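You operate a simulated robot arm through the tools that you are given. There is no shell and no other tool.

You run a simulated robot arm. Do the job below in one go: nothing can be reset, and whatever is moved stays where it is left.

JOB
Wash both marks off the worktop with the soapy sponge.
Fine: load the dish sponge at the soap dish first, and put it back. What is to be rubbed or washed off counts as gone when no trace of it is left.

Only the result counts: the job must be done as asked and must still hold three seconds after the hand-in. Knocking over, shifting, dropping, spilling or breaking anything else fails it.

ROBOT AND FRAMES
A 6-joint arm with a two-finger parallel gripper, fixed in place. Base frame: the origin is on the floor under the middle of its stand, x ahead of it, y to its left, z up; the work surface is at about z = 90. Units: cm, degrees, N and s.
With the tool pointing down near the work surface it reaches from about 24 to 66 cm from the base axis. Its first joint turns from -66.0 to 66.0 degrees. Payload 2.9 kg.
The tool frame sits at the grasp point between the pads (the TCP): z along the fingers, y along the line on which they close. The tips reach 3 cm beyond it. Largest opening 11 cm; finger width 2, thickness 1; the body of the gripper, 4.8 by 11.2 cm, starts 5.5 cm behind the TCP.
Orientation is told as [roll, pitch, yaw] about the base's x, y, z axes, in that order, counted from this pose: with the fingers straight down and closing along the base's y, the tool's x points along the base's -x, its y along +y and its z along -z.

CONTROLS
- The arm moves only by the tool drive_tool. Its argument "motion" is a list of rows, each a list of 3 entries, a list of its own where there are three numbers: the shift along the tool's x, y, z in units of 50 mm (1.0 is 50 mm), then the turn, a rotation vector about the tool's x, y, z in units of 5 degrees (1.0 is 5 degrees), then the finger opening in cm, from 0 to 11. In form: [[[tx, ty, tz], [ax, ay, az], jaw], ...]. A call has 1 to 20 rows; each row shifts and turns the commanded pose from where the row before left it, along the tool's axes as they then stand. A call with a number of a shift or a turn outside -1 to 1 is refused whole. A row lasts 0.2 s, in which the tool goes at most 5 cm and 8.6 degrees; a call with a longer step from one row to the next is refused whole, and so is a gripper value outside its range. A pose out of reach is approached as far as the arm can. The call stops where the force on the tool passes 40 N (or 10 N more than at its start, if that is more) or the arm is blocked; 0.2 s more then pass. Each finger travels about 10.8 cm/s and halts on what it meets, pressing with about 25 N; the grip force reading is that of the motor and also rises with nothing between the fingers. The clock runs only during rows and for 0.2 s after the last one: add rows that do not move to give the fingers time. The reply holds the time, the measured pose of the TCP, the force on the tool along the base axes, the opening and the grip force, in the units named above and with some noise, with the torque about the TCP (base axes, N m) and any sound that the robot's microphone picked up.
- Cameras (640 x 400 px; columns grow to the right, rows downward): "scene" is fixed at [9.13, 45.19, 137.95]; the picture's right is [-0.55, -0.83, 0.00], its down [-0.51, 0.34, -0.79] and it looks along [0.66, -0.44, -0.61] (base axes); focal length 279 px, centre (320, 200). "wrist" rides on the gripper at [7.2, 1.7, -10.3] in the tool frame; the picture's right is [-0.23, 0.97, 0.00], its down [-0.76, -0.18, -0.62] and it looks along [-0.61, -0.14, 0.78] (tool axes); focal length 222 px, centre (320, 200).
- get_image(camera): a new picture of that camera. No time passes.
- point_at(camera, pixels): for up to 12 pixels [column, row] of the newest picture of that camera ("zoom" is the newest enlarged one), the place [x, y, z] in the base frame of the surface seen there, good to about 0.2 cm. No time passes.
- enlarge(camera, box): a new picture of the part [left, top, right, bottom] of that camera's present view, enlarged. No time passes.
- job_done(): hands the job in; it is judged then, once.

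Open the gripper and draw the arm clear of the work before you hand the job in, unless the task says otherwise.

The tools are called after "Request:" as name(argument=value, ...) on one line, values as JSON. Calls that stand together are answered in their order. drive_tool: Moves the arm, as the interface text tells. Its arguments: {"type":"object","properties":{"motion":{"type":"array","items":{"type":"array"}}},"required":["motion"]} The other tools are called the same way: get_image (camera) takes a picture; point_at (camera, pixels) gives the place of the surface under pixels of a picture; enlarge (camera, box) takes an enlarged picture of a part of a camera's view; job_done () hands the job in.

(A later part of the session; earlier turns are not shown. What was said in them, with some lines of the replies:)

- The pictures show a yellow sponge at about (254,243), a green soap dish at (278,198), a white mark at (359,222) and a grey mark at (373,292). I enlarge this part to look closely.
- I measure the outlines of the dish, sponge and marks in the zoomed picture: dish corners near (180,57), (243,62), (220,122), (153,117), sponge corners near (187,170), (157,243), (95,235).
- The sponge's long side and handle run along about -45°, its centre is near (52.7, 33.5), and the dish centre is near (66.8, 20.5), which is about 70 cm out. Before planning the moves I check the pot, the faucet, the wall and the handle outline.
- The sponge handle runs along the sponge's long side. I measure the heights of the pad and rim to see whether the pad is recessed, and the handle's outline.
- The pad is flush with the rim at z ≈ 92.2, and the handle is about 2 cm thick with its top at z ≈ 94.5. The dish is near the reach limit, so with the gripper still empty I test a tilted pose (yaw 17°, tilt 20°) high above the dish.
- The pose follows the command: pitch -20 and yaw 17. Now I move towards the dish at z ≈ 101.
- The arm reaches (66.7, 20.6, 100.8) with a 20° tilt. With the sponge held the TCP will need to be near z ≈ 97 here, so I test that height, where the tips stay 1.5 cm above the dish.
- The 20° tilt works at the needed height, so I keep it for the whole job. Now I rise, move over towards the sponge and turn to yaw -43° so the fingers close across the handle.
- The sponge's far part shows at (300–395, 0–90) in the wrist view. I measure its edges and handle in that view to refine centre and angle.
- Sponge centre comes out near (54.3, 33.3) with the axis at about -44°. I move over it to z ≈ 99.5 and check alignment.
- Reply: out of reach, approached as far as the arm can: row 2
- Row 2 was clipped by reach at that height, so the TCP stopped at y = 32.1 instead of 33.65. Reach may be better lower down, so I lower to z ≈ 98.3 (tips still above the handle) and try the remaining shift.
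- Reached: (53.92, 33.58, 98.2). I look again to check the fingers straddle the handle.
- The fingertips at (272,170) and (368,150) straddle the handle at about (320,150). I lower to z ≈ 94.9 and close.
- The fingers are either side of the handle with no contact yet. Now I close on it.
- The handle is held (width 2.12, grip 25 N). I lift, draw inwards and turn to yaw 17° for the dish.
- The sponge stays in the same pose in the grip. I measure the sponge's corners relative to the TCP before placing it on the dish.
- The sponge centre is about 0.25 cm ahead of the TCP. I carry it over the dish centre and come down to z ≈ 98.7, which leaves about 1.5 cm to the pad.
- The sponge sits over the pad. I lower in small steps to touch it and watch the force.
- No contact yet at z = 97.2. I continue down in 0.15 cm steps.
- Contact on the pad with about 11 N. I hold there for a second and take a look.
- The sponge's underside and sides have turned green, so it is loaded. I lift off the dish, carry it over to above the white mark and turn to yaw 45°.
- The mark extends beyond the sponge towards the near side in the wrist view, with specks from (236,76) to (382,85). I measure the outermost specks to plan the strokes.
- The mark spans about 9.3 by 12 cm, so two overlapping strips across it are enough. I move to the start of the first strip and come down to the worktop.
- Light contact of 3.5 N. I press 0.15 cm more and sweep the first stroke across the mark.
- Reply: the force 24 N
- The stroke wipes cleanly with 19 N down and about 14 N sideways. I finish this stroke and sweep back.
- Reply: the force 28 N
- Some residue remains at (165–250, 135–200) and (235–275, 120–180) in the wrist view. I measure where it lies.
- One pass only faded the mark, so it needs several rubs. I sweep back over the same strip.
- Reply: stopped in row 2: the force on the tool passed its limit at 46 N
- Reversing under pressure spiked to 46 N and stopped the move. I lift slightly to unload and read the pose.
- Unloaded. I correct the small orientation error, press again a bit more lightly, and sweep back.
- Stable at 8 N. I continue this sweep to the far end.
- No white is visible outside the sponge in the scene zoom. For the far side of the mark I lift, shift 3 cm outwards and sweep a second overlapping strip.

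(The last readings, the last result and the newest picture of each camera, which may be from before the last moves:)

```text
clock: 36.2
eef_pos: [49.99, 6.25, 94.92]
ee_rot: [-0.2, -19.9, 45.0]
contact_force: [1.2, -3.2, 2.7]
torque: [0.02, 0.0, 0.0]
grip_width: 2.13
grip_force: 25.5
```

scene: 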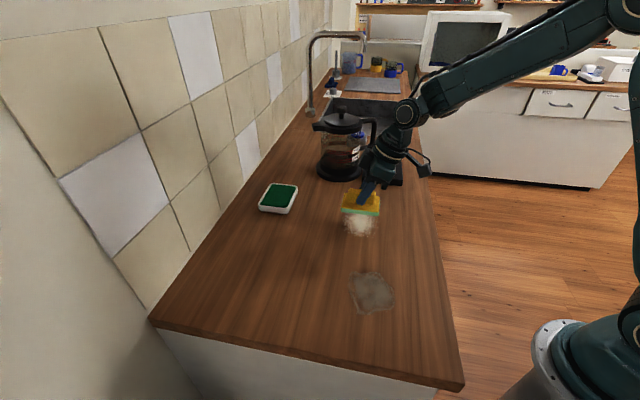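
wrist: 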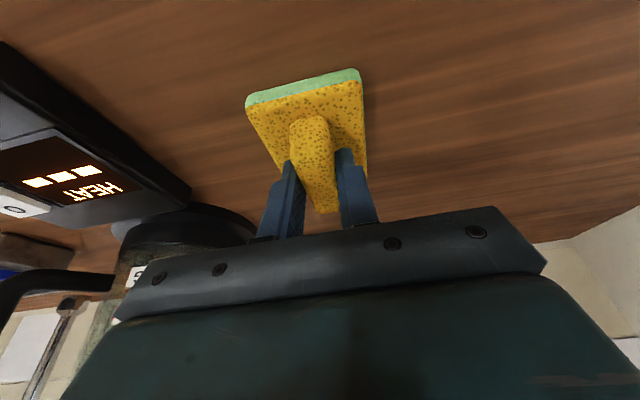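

The force is low (2.7 N), so I press 0.06 cm more and finish the strip.

Request:
drive_tool(motion=[[[0.0041, 0.2, 0.0113], [0, 0, 0], 0.8], [[0, 0.2, 0], [0, 0, 0], 0.8], [[0, 0.2, 0], [0, 0, 0], 0.8], [[0, 0.2, 0], [0, 0, 0], 0.8], [[0, 0.2, 0], [0, 0, 0], 0.8], [[0, 0.2, 0], [0, 0, 0], 0.8], [[0, 0.2, 0], [0, 0, 0], 0.8], [[0, 0.2, 0], [0, 0, 0], 0.8]])

Request:
get_image(camera="wrist")

Request:
enlarge(camera="scene", box=[310, 150, 450, 260])

```text
clock: 38.0
eef_pos: [44.37, 11.95, 94.92]
ee_rot: [-0.1, -20.1, 45.0]
contact_force: [7.2, -7.2, 16.1]
torque: [-0.08, -0.13, 0.0]
grip_width: 2.12
grip_force: 24.5
```

```text
taken
```

wrist: 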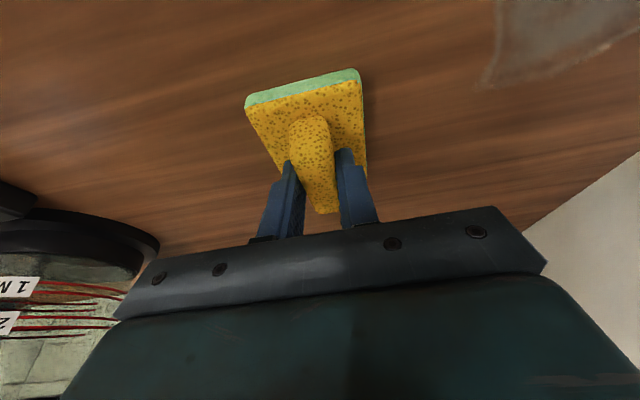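

```text
3.64 times, centred on (380, 205) of scene
```

zoom: 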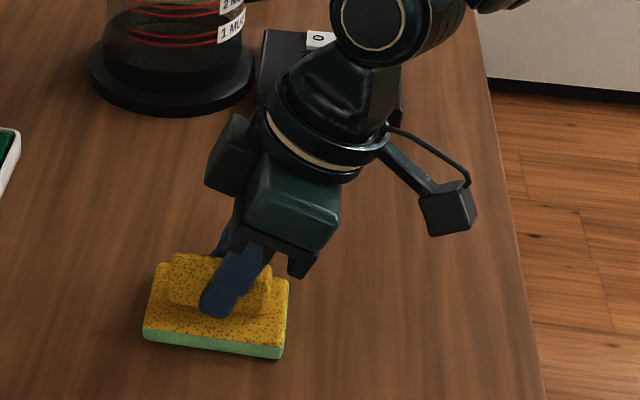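

The white mark area looks clean. I lift, move over near the grey mark and turn most of the way to yaw -44°, which keeps the wrist clear of the inner reach limit.

Request:
drive_tool(motion=[[[-0.171, 0, -0.47], [0, 0, 0], 0.8], [[-0.171, 0, -0.47], [0, 0, 0], 0.8], [[0.062, 0.82, -0.023], [0, 0, 0], 0.8], [[0.062, 0.82, -0.023], [0, 0, 0], 0.8], [[0.062, 0.82, -0.023], [0, 0, 0], 0.8], [[0, 0, 0], [0.342, 0, 0.94], 0.8], [[0, 0, 0], [0.342, 0, 0.94], 0.8], [[0, 0, 0], [0.342, 0, 0.94], 0.8], [[0, 0, 0], [0.342, 0, 0.94], 0.8], [[0, 0, 0], [0.342, 0, 0.94], 0.8], [[0, 0, 0], [0.342, 0, 0.94], 0.8], [[0, 0, 0], [0.342, 0, 0.94], 0.8], [[0, 0, 0], [0.342, 0, 0.94], 0.8], [[0, 0, 0], [0.342, 0, 0.94], 0.8], [[0, 0, 0], [0.342, 0, 0.94], 0.8], [[0, 0, 0], [0.342, 0, 0.94], 0.8], [[0, 0, 0], [0.342, 0, 0.94], 0.8], [[0, 0, 0], [0.342, 0, 0.94], 0.8], [[0, 0, 0], [0.342, 0, 0.94], 0.8], [[0, 0, 0], [0, 0, 0], 0.8]])

Request:
get_image(camera="scene")

Request:
enlarge(camera="scene", box=[310, 180, 420, 260])

Request:
get_image(camera="wrist")

```text
clock: 42.2
eef_pos: [34.87, 19.98, 99.89]
ee_rot: [0.0, -20.1, -25.1]
contact_force: [0.7, 0.6, -1.0]
torque: [0.01, 0.02, -0.01]
grip_width: 2.13
grip_force: 25.3
```

```text
taken
```

scene: 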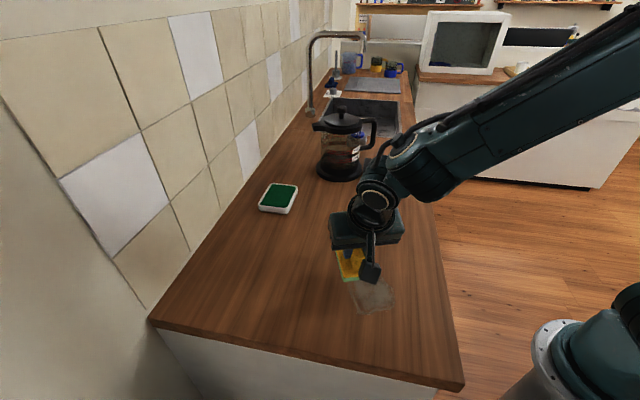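

```text
5.00 times, centred on (365, 220) of scene
```

zoom: 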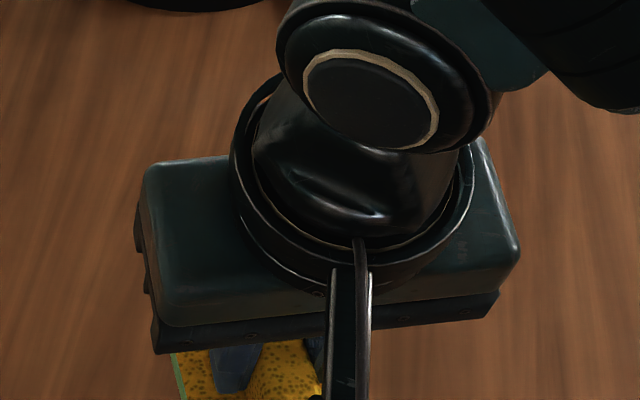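

```text
taken
```

wrist: 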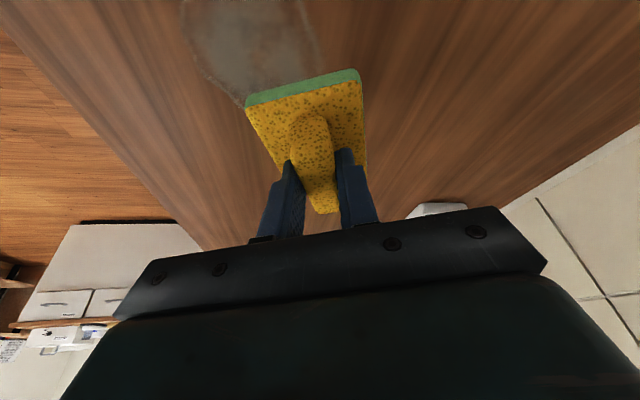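

I finish the turn to yaw -44°, move to the outer end of the first grey strip and come down to light contact.

Request:
drive_tool(motion=[[[0, 0, 0], [0.342, 0, 0.94], 0.8], [[0, 0, 0], [0.342, 0, 0.94], 0.8], [[0, 0, 0], [0.342, 0, 0.94], 0.8], [[0, 0, 0], [0.2565, 0, 0.705], 0.8], [[0.068, 0.52, -0.025], [0, 0, 0], 0.8], [[0.1573, 0, 0.4324], [0, 0, 0], 0.8], [[0.1573, 0, 0.4324], [0, 0, 0], 0.8], [[0.0308, 0, 0.0846], [0, 0, 0], 0.8], [[0, 0, 0], [0, 0, 0], 0.8]])

Request:
get_image(camera="wrist")

```text
clock: 44.2
eef_pos: [36.5, 22.18, 94.8]
ee_rot: [0.2, -20.2, -43.9]
contact_force: [-4.1, 0.2, 21.1]
torque: [-0.08, 0.23, -0.06]
grip_width: 2.12
grip_force: 24.6
```

```text
taken
```

wrist: 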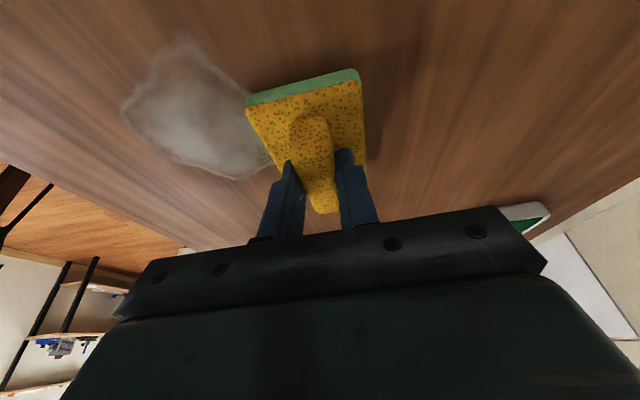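

Contact at 21 N; I ease 0.08 cm and sweep across the grey mark.

Request:
drive_tool(motion=[[[-0.0055, 0, -0.015], [0, 0, 0], 0.8], [[0, -0.2, 0], [0, 0, 0], 0.8], [[0, -0.2, 0], [0, 0, 0], 0.8], [[0, -0.2, 0], [0, 0, 0], 0.8], [[0, -0.2, 0], [0, 0, 0], 0.8], [[0, -0.2, 0], [0, 0, 0], 0.8], [[0, -0.2, 0], [0, 0, 0], 0.8]])

Request:
get_image(camera="wrist")

```text
clock: 45.8
eef_pos: [32.33, 17.95, 94.98]
ee_rot: [0.1, -20.1, -43.9]
contact_force: [9.2, 9.3, 17.6]
torque: [0.07, -0.12, 0.04]
grip_width: 2.15
grip_force: 24.8
```

```text
taken
```

wrist: 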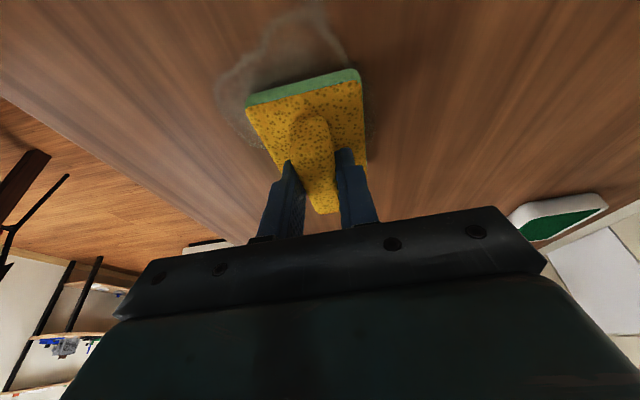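

Working: 17.6 N down, 13 N sideways. I continue the sweep past the mark's inner edge.

Request:
drive_tool(motion=[[[0, -0.2, 0], [0, 0, 0], 0.8], [[0, -0.2, 0], [0, 0, 0], 0.8], [[0, -0.2, 0], [0, 0, 0], 0.8], [[0, -0.2, 0], [0, 0, 0], 0.8], [[0, -0.2, 0], [0, 0, 0], 0.8], [[0, -0.2, 0], [0, 0, 0], 0.8], [[0, -0.2, 0], [0, 0, 0], 0.8]])

Request:
get_image(camera="wrist")

Request:
enlarge(camera="scene", box=[310, 240, 450, 340])

```text
clock: 47.4
eef_pos: [27.44, 12.75, 94.95]
ee_rot: [0.2, -20.2, -43.8]
contact_force: [7.5, 7.8, 15.9]
torque: [0.09, -0.09, 0.04]
grip_width: 2.11
grip_force: 25.3
```

```text
taken
```

wrist: 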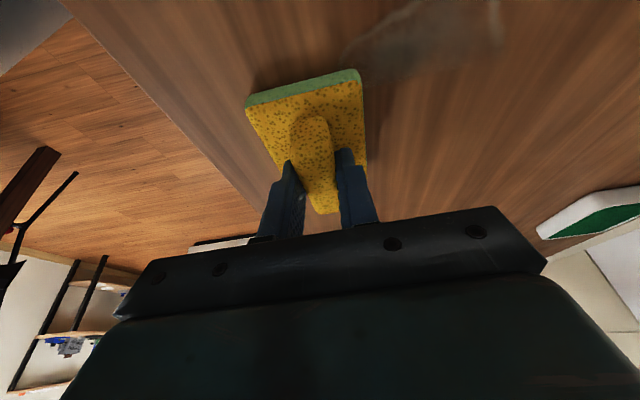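

```text
4.00 times, centred on (380, 290) of scene
```

zoom: 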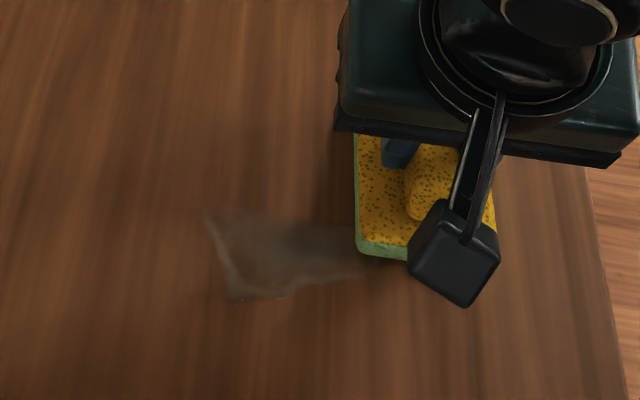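

The outer half is clear and a faint remainder is left on the near side. I lift, shift 4 cm to that side and sweep back over it.

Request:
drive_tool(motion=[[[-0.041, 0, -0.113], [0, 0, 0], 0.8], [[0.752, 0, -0.274], [0, 0, 0], 0.8], [[0, 0, 0], [0, 0, 0], 0.8], [[0.0342, 0, 0.094], [0, 0, 0], 0.8], [[0.0068, 0.1, 0.0188], [0, 0, 0], 0.8], [[0, 0.2, 0], [0, 0, 0], 0.8]])

```text
clock: 48.8
eef_pos: [25.61, 16.53, 94.82]
ee_rot: [-0.1, -20.1, -43.8]
contact_force: [-7.6, -6.0, 12.3]
torque: [-0.14, 0.19, -0.01]
grip_width: 2.12
grip_force: 24.8
```

Good contact at 12 N. I sweep along to the outer end of this strip.

Request:
drive_tool(motion=[[[0, 0.2, 0], [0, 0, 0], 0.8], [[0, 0.2, 0], [0, 0, 0], 0.8], [[0, 0.2, 0], [0, 0, 0], 0.8], [[0, 0.2, 0], [0, 0, 0], 0.8], [[0, 0.2, 0], [0, 0, 0], 0.8], [[0, 0.2, 0], [0, 0, 0], 0.8], [[0, 0.2, 0], [0, 0, 0], 0.8], [[0, 0.2, 0], [0, 0, 0], 0.8], [[0, 0.2, 0], [0, 0, 0], 0.8], [[0, 0.2, 0], [0, 0, 0], 0.8], [[0, 0.2, 0], [0, 0, 0], 0.8], [[0, 0.2, 0], [0, 0, 0], 0.8]])

Request:
get_image(camera="wrist")

Request:
enlarge(camera="scene", box=[310, 240, 450, 340])

```text
clock: 51.4
eef_pos: [33.83, 25.29, 94.91]
ee_rot: [0.1, -20.1, -43.7]
contact_force: [-6.0, -5.8, 10.9]
torque: [-0.12, 0.09, 0.0]
grip_width: 2.12
grip_force: 24.7
```

```text
taken
```

wrist: 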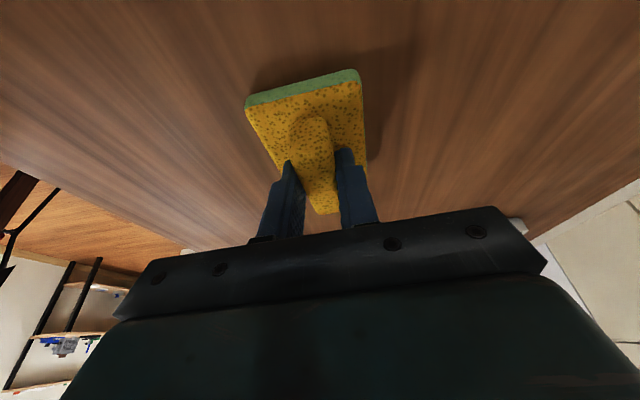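

```text
4.00 times, centred on (380, 290) of scene
```

zoom: 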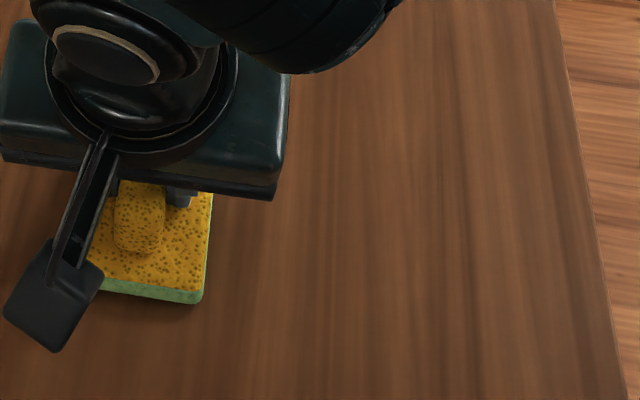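

The grey mark is no longer visible either. I lift, move towards the sponge's home side and inspect both areas closely for traces.

Request:
drive_tool(motion=[[[-0.103, 0, -0.282], [0, 0, 0], 0.8], [[-0.103, 0, -0.282], [0, 0, 0], 0.8], [[-0.282, 0.745, -0.11], [0, 0, 0], 0.8], [[-0.282, 0.745, -0.11], [0, 0, 0], 0.8], [[-0.282, 0.745, -0.11], [0, 0, 0], 0.8], [[0, 0, 0], [0, 0, 0], 0.8]])

Request:
get_image(camera="scene")

Request:
enlarge(camera="scene", box=[310, 190, 410, 260])

Request:
enlarge(camera="scene", box=[320, 250, 430, 330])

Request:
get_image(camera="wrist")

```text
clock: 52.8
eef_pos: [44.14, 30.75, 100.9]
ee_rot: [0.0, -20.1, -43.8]
contact_force: [-0.1, -0.3, -0.7]
torque: [0.0, 0.02, -0.03]
grip_width: 2.12
grip_force: 24.8
```

```text
taken
```

scene: 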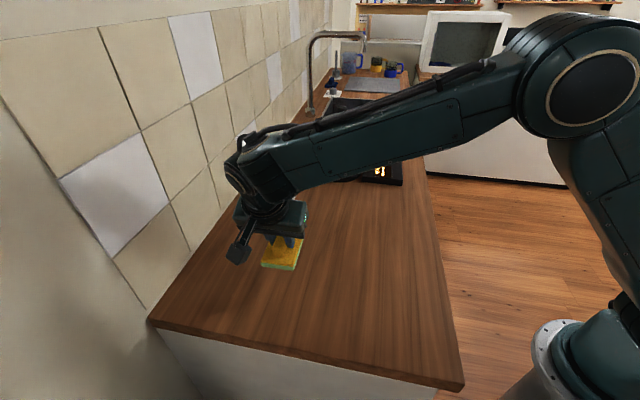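

```text
5.71 times, centred on (360, 225) of scene
```

zoom: 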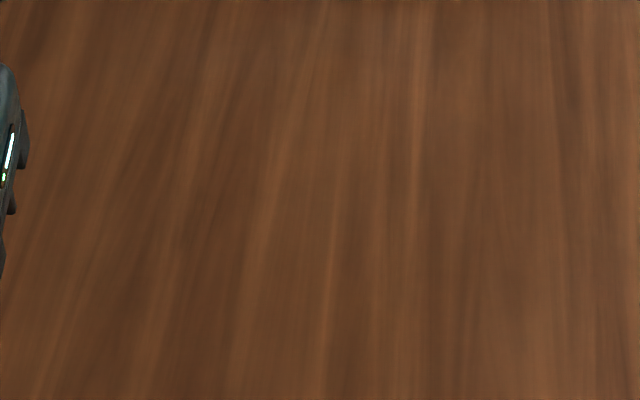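

```text
5.00 times, centred on (375, 290) of scene
```

zoom: 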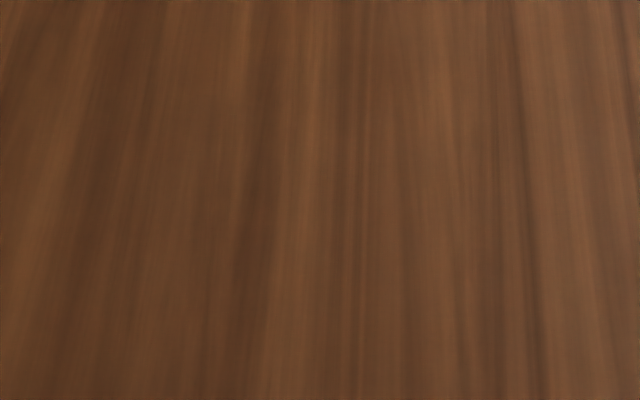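

```text
taken
```

wrist: 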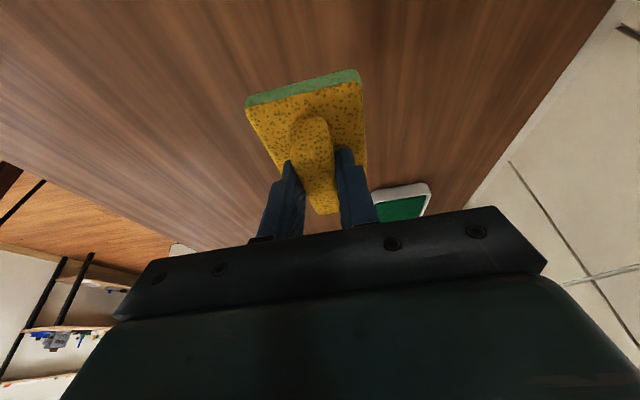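

Both zooms show only bare wood. To be sure no faint trace remains, I give the grey area a second rub over the same strips.

Request:
drive_tool(motion=[[[0.282, -0.745, 0.11], [0, 0, 0], 0.8], [[0.282, -0.745, 0.11], [0, 0, 0], 0.8], [[0.282, -0.745, 0.11], [0, 0, 0], 0.8], [[0.103, 0, 0.282], [0, 0, 0], 0.8], [[0.085, 0, 0.235], [0, 0, 0], 0.8], [[0.018, -0.05, 0.047], [0, 0, 0], 0.8], [[0, -0.2, 0], [0, 0, 0], 0.8], [[0, -0.2, 0], [0, 0, 0], 0.8], [[0, -0.2, 0], [0, 0, 0], 0.8]])

```text
clock: 54.8
eef_pos: [31.65, 22.94, 94.8]
ee_rot: [0.1, -20.1, -43.7]
contact_force: [3.4, 2.5, 5.6]
torque: [0.03, -0.01, 0.02]
grip_width: 2.12
grip_force: 24.7
```

Contact is 5.6 N. I press a little more (0.06 cm) and complete this stroke.

Request:
drive_tool(motion=[[[0.0041, -0.2, 0.0113], [0, 0, 0], 0.8], [[0, -0.2, 0], [0, 0, 0], 0.8], [[0, -0.2, 0], [0, 0, 0], 0.8], [[0, -0.2, 0], [0, 0, 0], 0.8], [[0, -0.2, 0], [0, 0, 0], 0.8], [[0, -0.2, 0], [0, 0, 0], 0.8], [[0, -0.2, 0], [0, 0, 0], 0.8], [[0, -0.2, 0], [0, 0, 0], 0.8], [[0, -0.2, 0], [0, 0, 0], 0.8], [[0, -0.2, 0], [0, 0, 0], 0.8]])

```text
clock: 57.0
eef_pos: [24.79, 15.83, 94.89]
ee_rot: [0.1, -20.0, -43.7]
contact_force: [8.4, 7.9, 16.4]
torque: [0.07, -0.14, 0.04]
grip_width: 2.15
grip_force: 25.2
```

Now I lift, shift back 4 cm and rub the other strip once more.

Request:
drive_tool(motion=[[[-0.041, 0, -0.113], [0, 0, 0], 0.8], [[-0.752, 0, 0.274], [0, 0, 0], 0.8], [[0, 0, 0], [0, 0, 0], 0.8], [[0.0342, 0, 0.094], [0, 0, 0], 0.8], [[0.0041, 0.1, 0.0113], [0, 0, 0], 0.8], [[0, 0.2, 0], [0, 0, 0], 0.8], [[0, 0.2, 0], [0, 0, 0], 0.8]])

```text
clock: 58.6
eef_pos: [29.37, 14.71, 94.79]
ee_rot: [-0.1, -20.2, -43.8]
contact_force: [-2.5, -4.0, 5.0]
torque: [-0.05, 0.02, -0.03]
grip_width: 2.12
grip_force: 24.9
```

Contact is 5 N. I press 0.06 cm more and run to the outer end.

Request:
drive_tool(motion=[[[0.0041, 0.2, 0.0113], [0, 0, 0], 0.8], [[0, 0.2, 0], [0, 0, 0], 0.8], [[0, 0.2, 0], [0, 0, 0], 0.8], [[0, 0.2, 0], [0, 0, 0], 0.8], [[0, 0.2, 0], [0, 0, 0], 0.8], [[0, 0.2, 0], [0, 0, 0], 0.8], [[0, 0.2, 0], [0, 0, 0], 0.8], [[0, 0.2, 0], [0, 0, 0], 0.8], [[0, 0.2, 0], [0, 0, 0], 0.8], [[0, 0.2, 0], [0, 0, 0], 0.8], [[0, 0.2, 0], [0, 0, 0], 0.8]])

```text
clock: 59.1
eef_pos: [29.99, 15.24, 94.83]
ee_rot: [-0.7, -20.1, -43.9]
contact_force: [-7.2, -2.1, 14.2]
torque: [0.27, 0.09, 0.08]
grip_width: 2.16
grip_force: 25.4
stopped in row 2: the force on the tool passed its limit at 49 N (the readings are from after the stop); the commanded pose is now the measured one
```

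A brief force spike stopped the stroke. I lift to unload and re-read the pose.

Request:
drive_tool(motion=[[[-0.034, 0, -0.094], [0, 0, 0], 0.8], [[0, 0, 0], [0, 0, 0], 0.8]])

Request:
get_image(camera="wrist")

```text
clock: 59.7
eef_pos: [29.94, 15.31, 95.3]
ee_rot: [-0.7, -20.2, -43.8]
contact_force: [1.3, 0.7, -0.8]
torque: [-0.01, 0.01, -0.02]
grip_width: 2.14
grip_force: 24.6
```

```text
taken
```

wrist: 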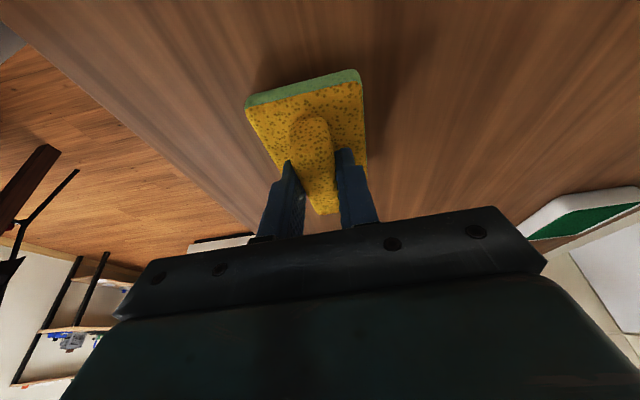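

The sponge is unchanged in the grip. I correct the roll, set down with lighter pressure, and sweep on.

Request:
drive_tool(motion=[[[0, 0, 0], [-0.14, 0.03, 0], 0.8], [[0.026, 0, 0.0714], [0, 0, 0], 0.8], [[0.0034, 0.1, 0.0094], [0, 0, 0], 0.8], [[0, 0.2, 0], [0, 0, 0], 0.8], [[0, 0.2, 0], [0, 0, 0], 0.8], [[0, 0.2, 0], [0, 0, 0], 0.8]])

```text
clock: 61.1
eef_pos: [32.38, 17.74, 94.79]
ee_rot: [0.0, -20.1, -44.0]
contact_force: [-0.2, -0.5, 0.7]
torque: [-0.09, 0.02, -0.05]
grip_width: 2.12
grip_force: 25.2
```

Contact is almost nil, so I press 0.1 cm more and sweep on to the outer end.

Request:
drive_tool(motion=[[[0.0068, 0.1, 0.0188], [0, 0, 0], 0.8], [[0, 0.2, 0], [0, 0, 0], 0.8], [[0, 0.2, 0], [0, 0, 0], 0.8], [[0, 0.2, 0], [0, 0, 0], 0.8], [[0, 0.2, 0], [0, 0, 0], 0.8], [[0, 0.2, 0], [0, 0, 0], 0.8], [[0, 0.2, 0], [0, 0, 0], 0.8]])

Request:
enlarge(camera="scene", box=[310, 240, 450, 340])

```text
clock: 62.7
eef_pos: [36.86, 22.41, 94.77]
ee_rot: [0.1, -20.2, -43.9]
contact_force: [-13.4, -13.3, 26.0]
torque: [-0.34, 0.22, -0.09]
grip_width: 2.15
grip_force: 24.7
```

```text
4.00 times, centred on (380, 290) of scene
```

zoom: 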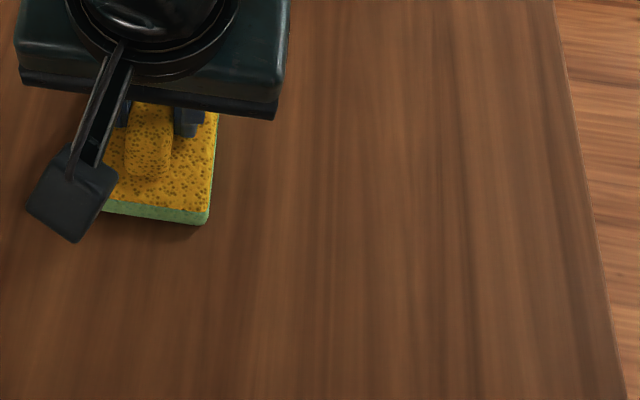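

The grey area is bare. I now lift and go over the white mark's area once more in this orientation, starting at its outer-left strip.

Request:
drive_tool(motion=[[[-0.103, 0, -0.282], [0, 0, 0], 0.8], [[-0.103, 0, -0.282], [0, 0, 0], 0.8], [[-0.7, 0.1, 0.255], [0, 0, 0], 0.8], [[-0.7, 0.1, 0.255], [0, 0, 0], 0.8], [[-0.7, 0.1, 0.255], [0, 0, 0], 0.8], [[-0.7, 0.1, 0.255], [0, 0, 0], 0.8], [[0.103, 0, 0.282], [0, 0, 0], 0.8], [[0.0855, 0, 0.235], [0, 0, 0], 0.8], [[0, 0, 0], [0, 0, 0], 0.8]])

```text
clock: 64.7
eef_pos: [49.08, 13.53, 94.81]
ee_rot: [0.1, -20.1, -43.8]
contact_force: [-0.1, 0.7, -0.3]
torque: [0.03, 0.01, 0.01]
grip_width: 2.15
grip_force: 25.1
```

No contact yet. I press gently while starting the stroke.

Request:
drive_tool(motion=[[[0.0068, -0.05, 0.0188], [0, 0, 0], 0.8], [[0.0041, -0.15, 0.0113], [0, 0, 0], 0.8], [[0, -0.2, 0], [0, 0, 0], 0.8], [[0, -0.2, 0], [0, 0, 0], 0.8]])

```text
clock: 65.7
eef_pos: [46.91, 11.35, 94.75]
ee_rot: [0.1, -19.9, -43.7]
contact_force: [0.5, 0.1, -0.7]
torque: [-0.03, 0.0, -0.03]
grip_width: 2.12
grip_force: 24.8
```

Still no contact at 94.75; I lower by another 0.12 cm while moving.

Request:
drive_tool(motion=[[[0.0041, -0.1, 0.0113], [0, 0, 0], 0.8], [[0.0041, -0.1, 0.0113], [0, 0, 0], 0.8], [[0, -0.1, 0], [0, 0, 0], 0.8]])

```text
clock: 66.5
eef_pos: [45.94, 10.46, 94.83]
ee_rot: [0.3, -20.0, -44.0]
contact_force: [6.3, 5.0, 9.6]
torque: [0.04, 0.04, -0.02]
grip_width: 2.14
grip_force: 25.0
```

Now 9.6 N. I continue the stroke to the inner side.

Request:
drive_tool(motion=[[[0, -0.2, 0], [0, 0, 0], 0.8], [[0, -0.2, 0], [0, 0, 0], 0.8], [[0, -0.2, 0], [0, 0, 0], 0.8], [[0, -0.2, 0], [0, 0, 0], 0.8], [[0, -0.2, 0], [0, 0, 0], 0.8], [[0, -0.2, 0], [0, 0, 0], 0.8]])

```text
clock: 67.9
eef_pos: [41.85, 6.06, 94.78]
ee_rot: [0.3, -20.2, -44.0]
contact_force: [8.1, 8.7, 17.0]
torque: [0.03, -0.08, -0.03]
grip_width: 2.11
grip_force: 24.9
```

I lift, shift 5 cm to the other strip and rub it back out.

Request:
drive_tool(motion=[[[-0.0342, 0, -0.094], [0, 0, 0], 0.8], [[-0.47, 0, 0.171], [0, 0, 0], 0.8], [[-0.47, 0, 0.171], [0, 0, 0], 0.8], [[0, 0, 0], [0, 0, 0], 0.8], [[0.0274, 0.05, 0.0752], [0, 0, 0], 0.8], [[0.0041, 0.1, 0.0113], [0, 0, 0], 0.8], [[0, 0.2, 0], [0, 0, 0], 0.8]])

```text
clock: 69.5
eef_pos: [46.48, 3.62, 94.75]
ee_rot: [0.0, -20.0, -44.1]
contact_force: [-3.3, -4.2, 6.9]
torque: [-0.16, 0.04, -0.06]
grip_width: 2.12
grip_force: 25.0
```

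Contact is 7 N. I continue this stroke to the outer side.

Request:
drive_tool(motion=[[[0, 0.2, 0], [0, 0, 0], 0.8], [[0, 0.2, 0], [0, 0, 0], 0.8], [[0, 0.2, 0], [0, 0, 0], 0.8], [[0, 0.2, 0], [0, 0, 0], 0.8], [[0, 0.2, 0], [0, 0, 0], 0.8], [[0, 0.2, 0], [0, 0, 0], 0.8], [[0, 0.2, 0], [0, 0, 0], 0.8], [[0, 0.2, 0], [0, 0, 0], 0.8], [[0, 0.2, 0], [0, 0, 0], 0.8]])

```text
clock: 71.5
eef_pos: [52.77, 10.37, 94.85]
ee_rot: [0.1, -20.2, -43.9]
contact_force: [-4.8, -5.8, 9.1]
torque: [-0.04, 0.17, 0.04]
grip_width: 2.15
grip_force: 24.6
```

The outer part of the first strip got no pressure earlier, so I go back over it too.

Request:
drive_tool(motion=[[[-0.0342, 0, -0.094], [0, 0, 0], 0.8], [[0.47, 0, -0.171], [0, 0, 0], 0.8], [[0.47, 0, -0.171], [0, 0, 0], 0.8], [[0, 0, 0], [0, 0, 0], 0.8], [[0.0274, -0.05, 0.0752], [0, 0, 0], 0.8], [[0.0055, -0.1, 0.015], [0, 0, 0], 0.8], [[0, -0.2, 0], [0, 0, 0], 0.8], [[0, -0.2, 0], [0, 0, 0], 0.8], [[0, -0.2, 0], [0, 0, 0], 0.8], [[0, -0.2, 0], [0, 0, 0], 0.8], [[0, -0.2, 0], [0, 0, 0], 0.8], [[0, -0.2, 0], [0, 0, 0], 0.8], [[0, -0.2, 0], [0, 0, 0], 0.8]])

```text
clock: 74.3
eef_pos: [43.85, 8.17, 94.69]
ee_rot: [0.1, -20.1, -43.9]
contact_force: [2.8, 2.1, 3.1]
torque: [0.0, -0.04, 0.01]
grip_width: 2.13
grip_force: 25.2
```

Both areas have been rubbed twice. I lift and carry the sponge back to its home place at (53.95, 33.55), keeping z ≈ 98.3 where that pose is reachable.

Request:
drive_tool(motion=[[[-0.123, 0, -0.338], [0, 0, 0], 0.8], [[-0.123, 0, -0.338], [0, 0, 0], 0.8], [[0.2766, 0.7229, -0.1006], [0, 0, 0], 0.8], [[0.2766, 0.7229, -0.1006], [0, 0, 0], 0.8], [[0.2766, 0.7229, -0.1006], [0, 0, 0], 0.8], [[0.2766, 0.7229, -0.1006], [0, 0, 0], 0.8], [[0.2766, 0.7229, -0.1006], [0, 0, 0], 0.8], [[0.2766, 0.7229, -0.1006], [0, 0, 0], 0.8], [[0.2766, 0.7229, -0.1006], [0, 0, 0], 0.8], [[0, 0, 0], [0, 0, 0], 0.8], [[0, 0, 0], [0, 0, 0], 0.8]])

Request:
get_image(camera="scene")

Request:
enlarge(camera="scene", box=[320, 190, 430, 330])

Request:
get_image(camera="wrist")

```text
clock: 76.7
eef_pos: [53.99, 33.53, 98.36]
ee_rot: [0.1, -20.1, -43.9]
contact_force: [0.2, 0.6, -0.2]
torque: [-0.02, 0.02, -0.01]
grip_width: 2.13
grip_force: 25.5
```

```text
taken
```

scene: 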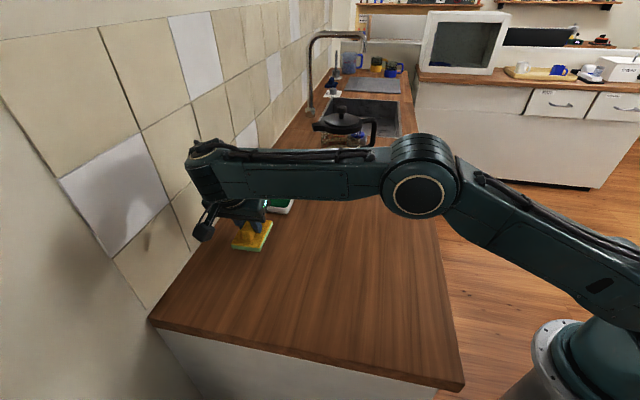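

```text
2.86 times, centred on (375, 260) of scene
```

zoom: 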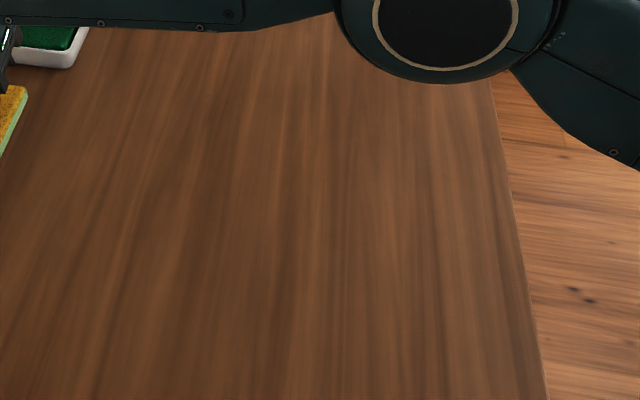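

```text
taken
```

wrist: 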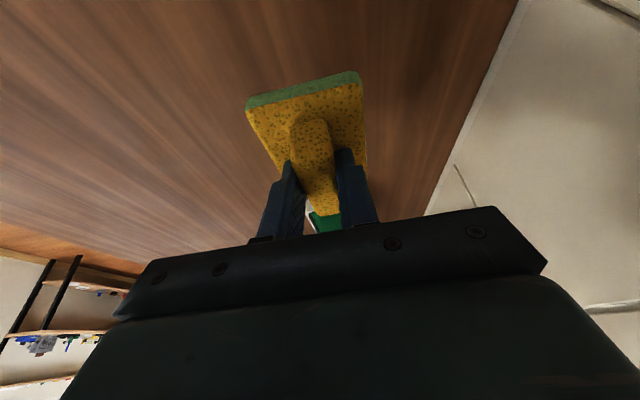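

Both marks are gone in the enlarged picture and the sponge is over its home. I lower it to just touch the worktop.

Request:
drive_tool(motion=[[[0.116, 0, 0.3195], [0, 0, 0], 0.8], [[0.103, 0, 0.282], [0, 0, 0], 0.8], [[0.0103, 0, 0.0282], [0, 0, 0], 0.8], [[0.0103, 0, 0.0282], [0, 0, 0], 0.8], [[0, 0, 0], [0, 0, 0], 0.8]])

```text
clock: 77.9
eef_pos: [53.95, 33.59, 94.83]
ee_rot: [0.0, -20.0, -43.8]
contact_force: [0.5, -1.1, -0.5]
torque: [-0.02, -0.01, -0.05]
grip_width: 2.13
grip_force: 25.2
```

No contact yet at 94.83. I lower in 0.07 cm steps until it touches.

Request:
drive_tool(motion=[[[0.0048, 0, 0.0132], [0, 0, 0], 0.8], [[0.0048, 0, 0.0132], [0, 0, 0], 0.8], [[0, 0, 0], [0, 0, 0], 0.8]])

```text
clock: 78.7
eef_pos: [53.92, 33.4, 94.73]
ee_rot: [0.2, -20.1, -43.9]
contact_force: [-1.2, 0.8, 5.1]
torque: [0.04, 0.23, -0.01]
grip_width: 2.13
grip_force: 24.6
```

Touching with 5 N. I open the fingers gently.

Request:
drive_tool(motion=[[[0, 0, 0], [0, 0, 0], 2.4], [[0, 0, 0], [0, 0, 0], 3], [[0, 0, 0], [0, 0, 0], 4], [[0, 0, 0], [0, 0, 0], 5], [[0, 0, 0], [0, 0, 0], 5]])

Request:
get_image(camera="wrist")

Request:
enlarge(camera="scene", box=[190, 160, 310, 280])

```text
clock: 79.9
eef_pos: [53.88, 33.61, 94.73]
ee_rot: [0.1, -20.0, -43.9]
contact_force: [2.2, 3.0, 6.1]
torque: [-0.02, 0.04, 0.02]
grip_width: 4.85
grip_force: 0.1
```

```text
taken
```

wrist: 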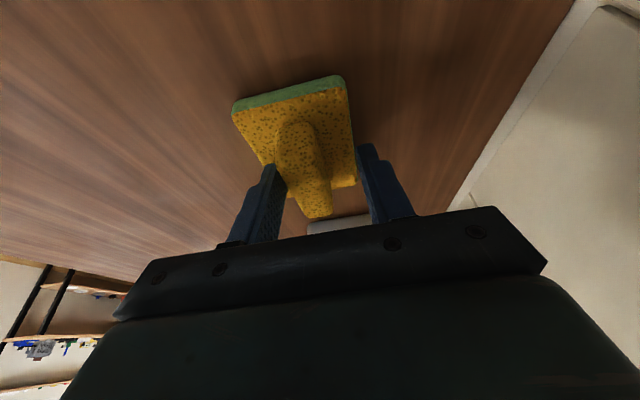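

```text
3.33 times, centred on (250, 220) of scene
```

zoom: 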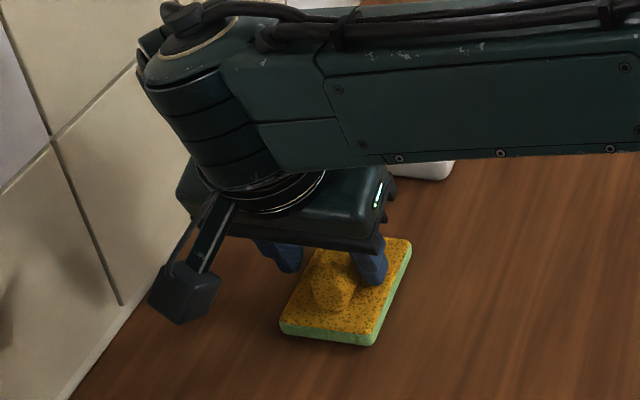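

On opening, a fingertip dragged the sponge about 1 cm sideways: it was pressing on the base (6 N remaining). I lift 0.5 cm to free it and look.

Request:
drive_tool(motion=[[[-0.0342, 0, -0.094], [0, 0, 0], 5], [[0, 0, 0], [0, 0, 0], 5]])

Request:
get_image(camera="wrist")

Request:
enlarge(camera="scene", box=[190, 160, 310, 280])

```text
clock: 80.5
eef_pos: [53.93, 33.67, 95.17]
ee_rot: [0.0, -20.1, -43.9]
contact_force: [-0.4, 0.8, -0.8]
torque: [-0.01, 0.02, 0.02]
grip_width: 5.04
grip_force: 0.1
```

```text
taken
```

wrist: 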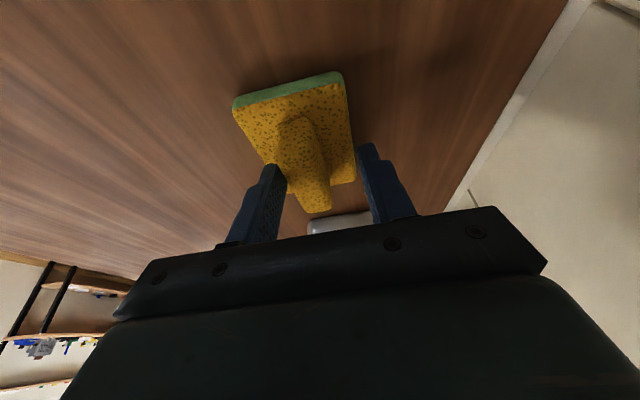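

```text
3.33 times, centred on (250, 220) of scene
```

zoom: 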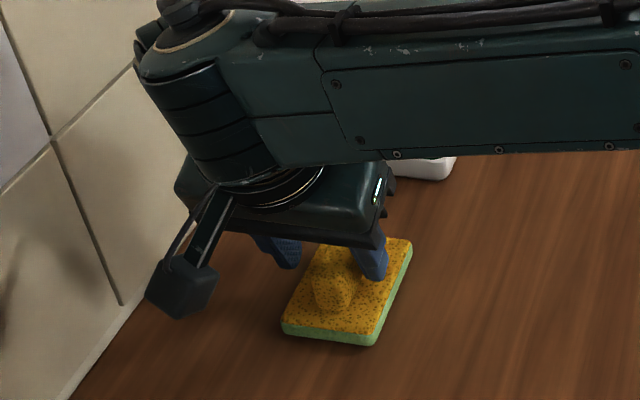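

The sponge lies flat but is about 1 cm off. Closing on the handle at this higher height will centre it back without touching the base.

Request:
drive_tool(motion=[[[0, 0, 0], [0, 0, 0], 4.2], [[0, 0, 0], [0, 0, 0], 3.4], [[0, 0, 0], [0, 0, 0], 2.7], [[0, 0, 0], [0, 0, 0], 2.1], [[0, 0, 0], [0, 0, 0], 1.9], [[0, 0, 0], [0, 0, 0], 1.9]])

Request:
get_image(camera="wrist")

Request:
enlarge(camera="scene", box=[190, 160, 310, 280])

```text
clock: 81.9
eef_pos: [53.9, 33.61, 95.12]
ee_rot: [0.1, -20.1, -43.9]
contact_force: [-0.1, 0.1, 0.8]
torque: [-0.02, 0.01, 0.02]
grip_width: 2.13
grip_force: 25.4
```

```text
taken
```

wrist: 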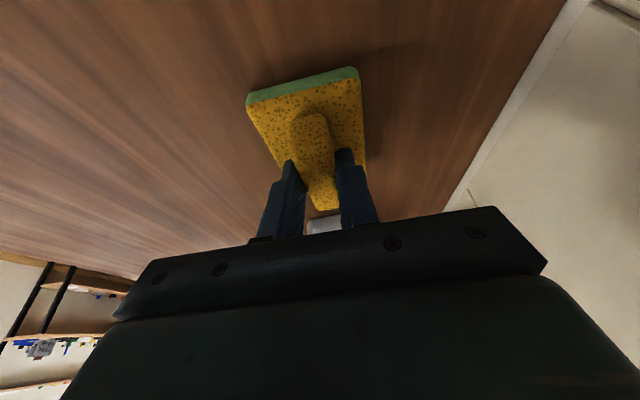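

```text
3.33 times, centred on (250, 220) of scene
```

zoom: 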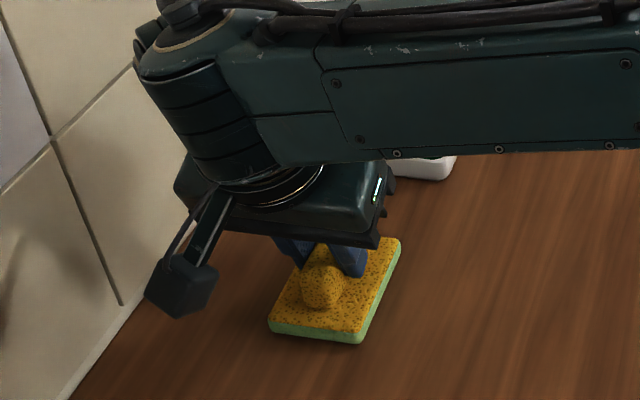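

The sponge is back within about 0.3 cm of its first position, with corners at (268,328), (360,345) and (401,240) in the zoom. I open again at this height and lift clear.

Request:
drive_tool(motion=[[[0, 0, 0], [0, 0, 0], 2.4], [[0, 0, 0], [0, 0, 0], 3], [[0, 0, 0], [0, 0, 0], 4], [[0, 0, 0], [0, 0, 0], 5], [[0, 0, 0], [0, 0, 0], 5]])

Request:
enlarge(camera="scene", box=[190, 160, 310, 280])

Request:
get_image(camera="wrist")

```text
clock: 83.1
eef_pos: [53.94, 33.56, 95.17]
ee_rot: [0.1, -20.1, -43.9]
contact_force: [0.3, -0.1, 0.1]
torque: [-0.01, 0.0, -0.04]
grip_width: 5.01
grip_force: 0.0
```

```text
3.33 times, centred on (250, 220) of scene
```

zoom: 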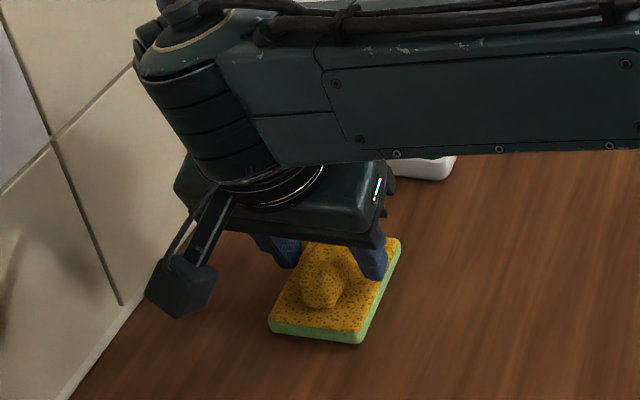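

```text
taken
```

wrist: 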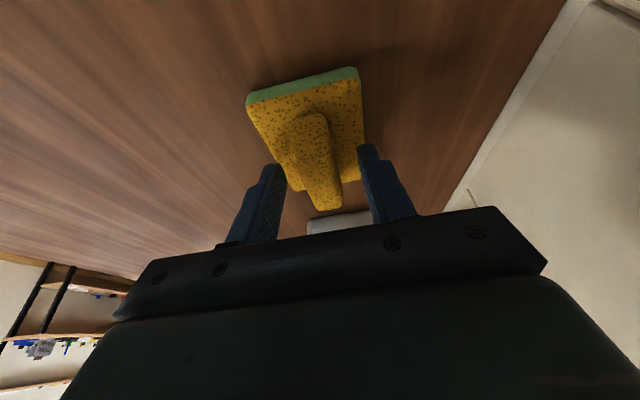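

The sponge stayed put. I lift straight up, then draw the arm inwards and up, clear of everything.

Request:
drive_tool(motion=[[[-0.113, 0, -0.31], [0, 0, 0], 5], [[-0.113, 0, -0.31], [0, 0, 0], 5], [[-0.247, -0.532, -0.4], [0, 0, 0], 5], [[-0.247, -0.532, -0.4], [0, 0, 0], 5], [[-0.247, -0.532, -0.4], [0, 0, 0], 5], [[-0.247, -0.532, -0.4], [0, 0, 0], 6], [[-0.247, -0.532, -0.4], [0, 0, 0], 7], [[-0.247, -0.532, -0.4], [0, 0, 0], 8], [[-0.247, -0.532, -0.4], [0, 0, 0], 9], [[0, 0, 0], [0, 0, 0], 10]])

Request:
get_image(camera="scene")

Request:
enlarge(camera="scene", box=[210, 160, 450, 330])

Request:
get_image(camera="wrist")

```text
clock: 85.3
eef_pos: [43.34, 17.85, 114.59]
ee_rot: [0.0, -20.1, -43.9]
contact_force: [-0.3, -0.5, 0.6]
torque: [0.02, -0.02, 0.02]
grip_width: 10.0
grip_force: 0.0
```

```text
taken
```

scene: 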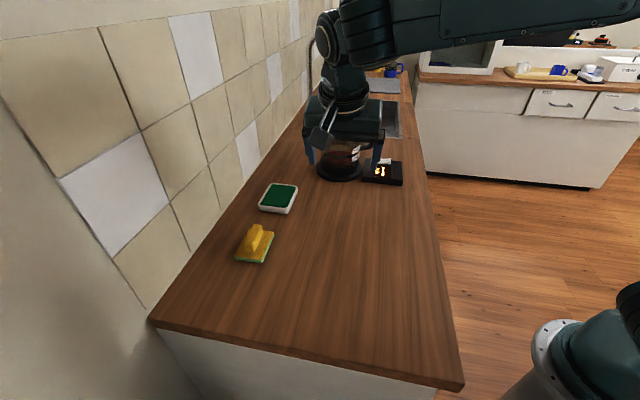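

```text
2.35 times, centred on (330, 245) of scene
```

zoom: 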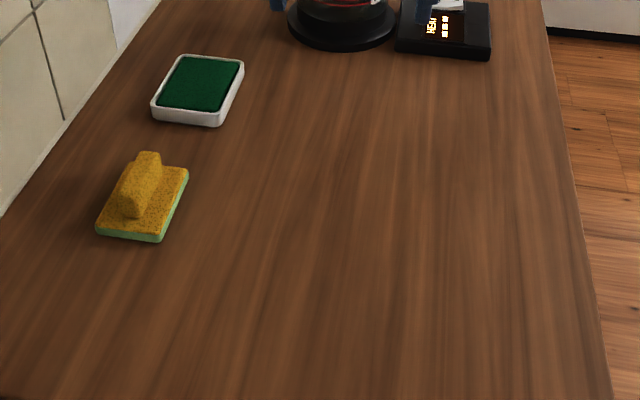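

```text
taken
```

wrist: 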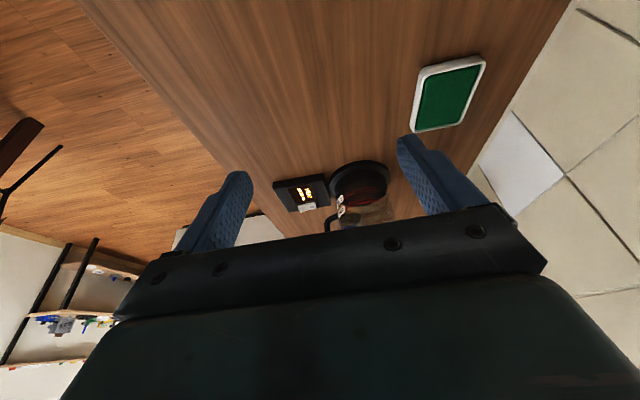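

The dish is in its first place, with zoom corners (180,57), (243,62) and (220,125). The sponge is home and both marks are gone. I take one last close look at the two washed areas.

Request:
enlarge(camera="scene", box=[315, 195, 405, 250])

Request:
enlarge(camera="scene", box=[325, 255, 425, 325])

Request:
enlarge(camera="wrist", box=[150, 0, 420, 180])

```text
7.11 times, centred on (360, 222) of scene
```

zoom: 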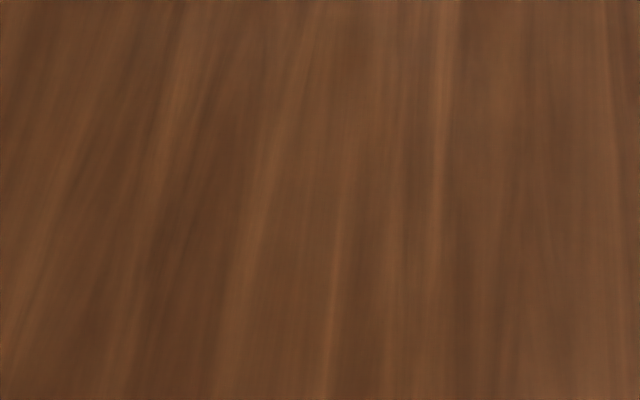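

```text
5.71 times, centred on (375, 290) of scene
```

zoom: 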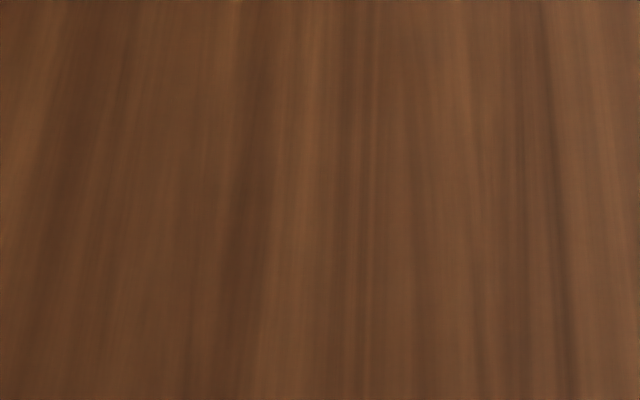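

```text
2.22 times, centred on (285, 90) of wrist
```

zoom: 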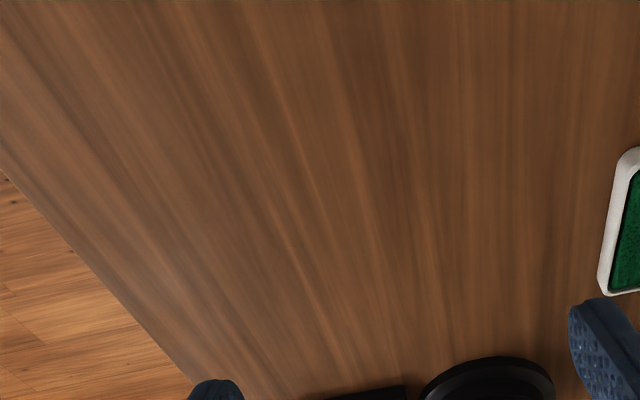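

Both areas show only clean wood grain, the sponge is back in place, the gripper is open and the arm is clear. I hand the job in.

Request:
job_done()

```text
The job is handed in.
```

The job is handed in. Both marks are washed off the worktop, and close-up pictures of the two areas show only bare wood.

- **Soap:** I pressed the sponge on the soap dish until its underside turned green. The dish is where it was at the start.
- **Washing:** I rubbed each mark twice in overlapping strips. The force limit stopped a stroke twice. Both times I lifted, straightened the tool and carried on.
- **Putting the sponge back:** When I first let go, a fingertip dragged the sponge about 1 cm sideways. I closed the fingers on it again to centre it, and it now lies within about 0.3 cm of its original spot.
- **Everything else:** The coffee pot and the scale beside it were not touched. The gripper is open and the arm is clear of the work.
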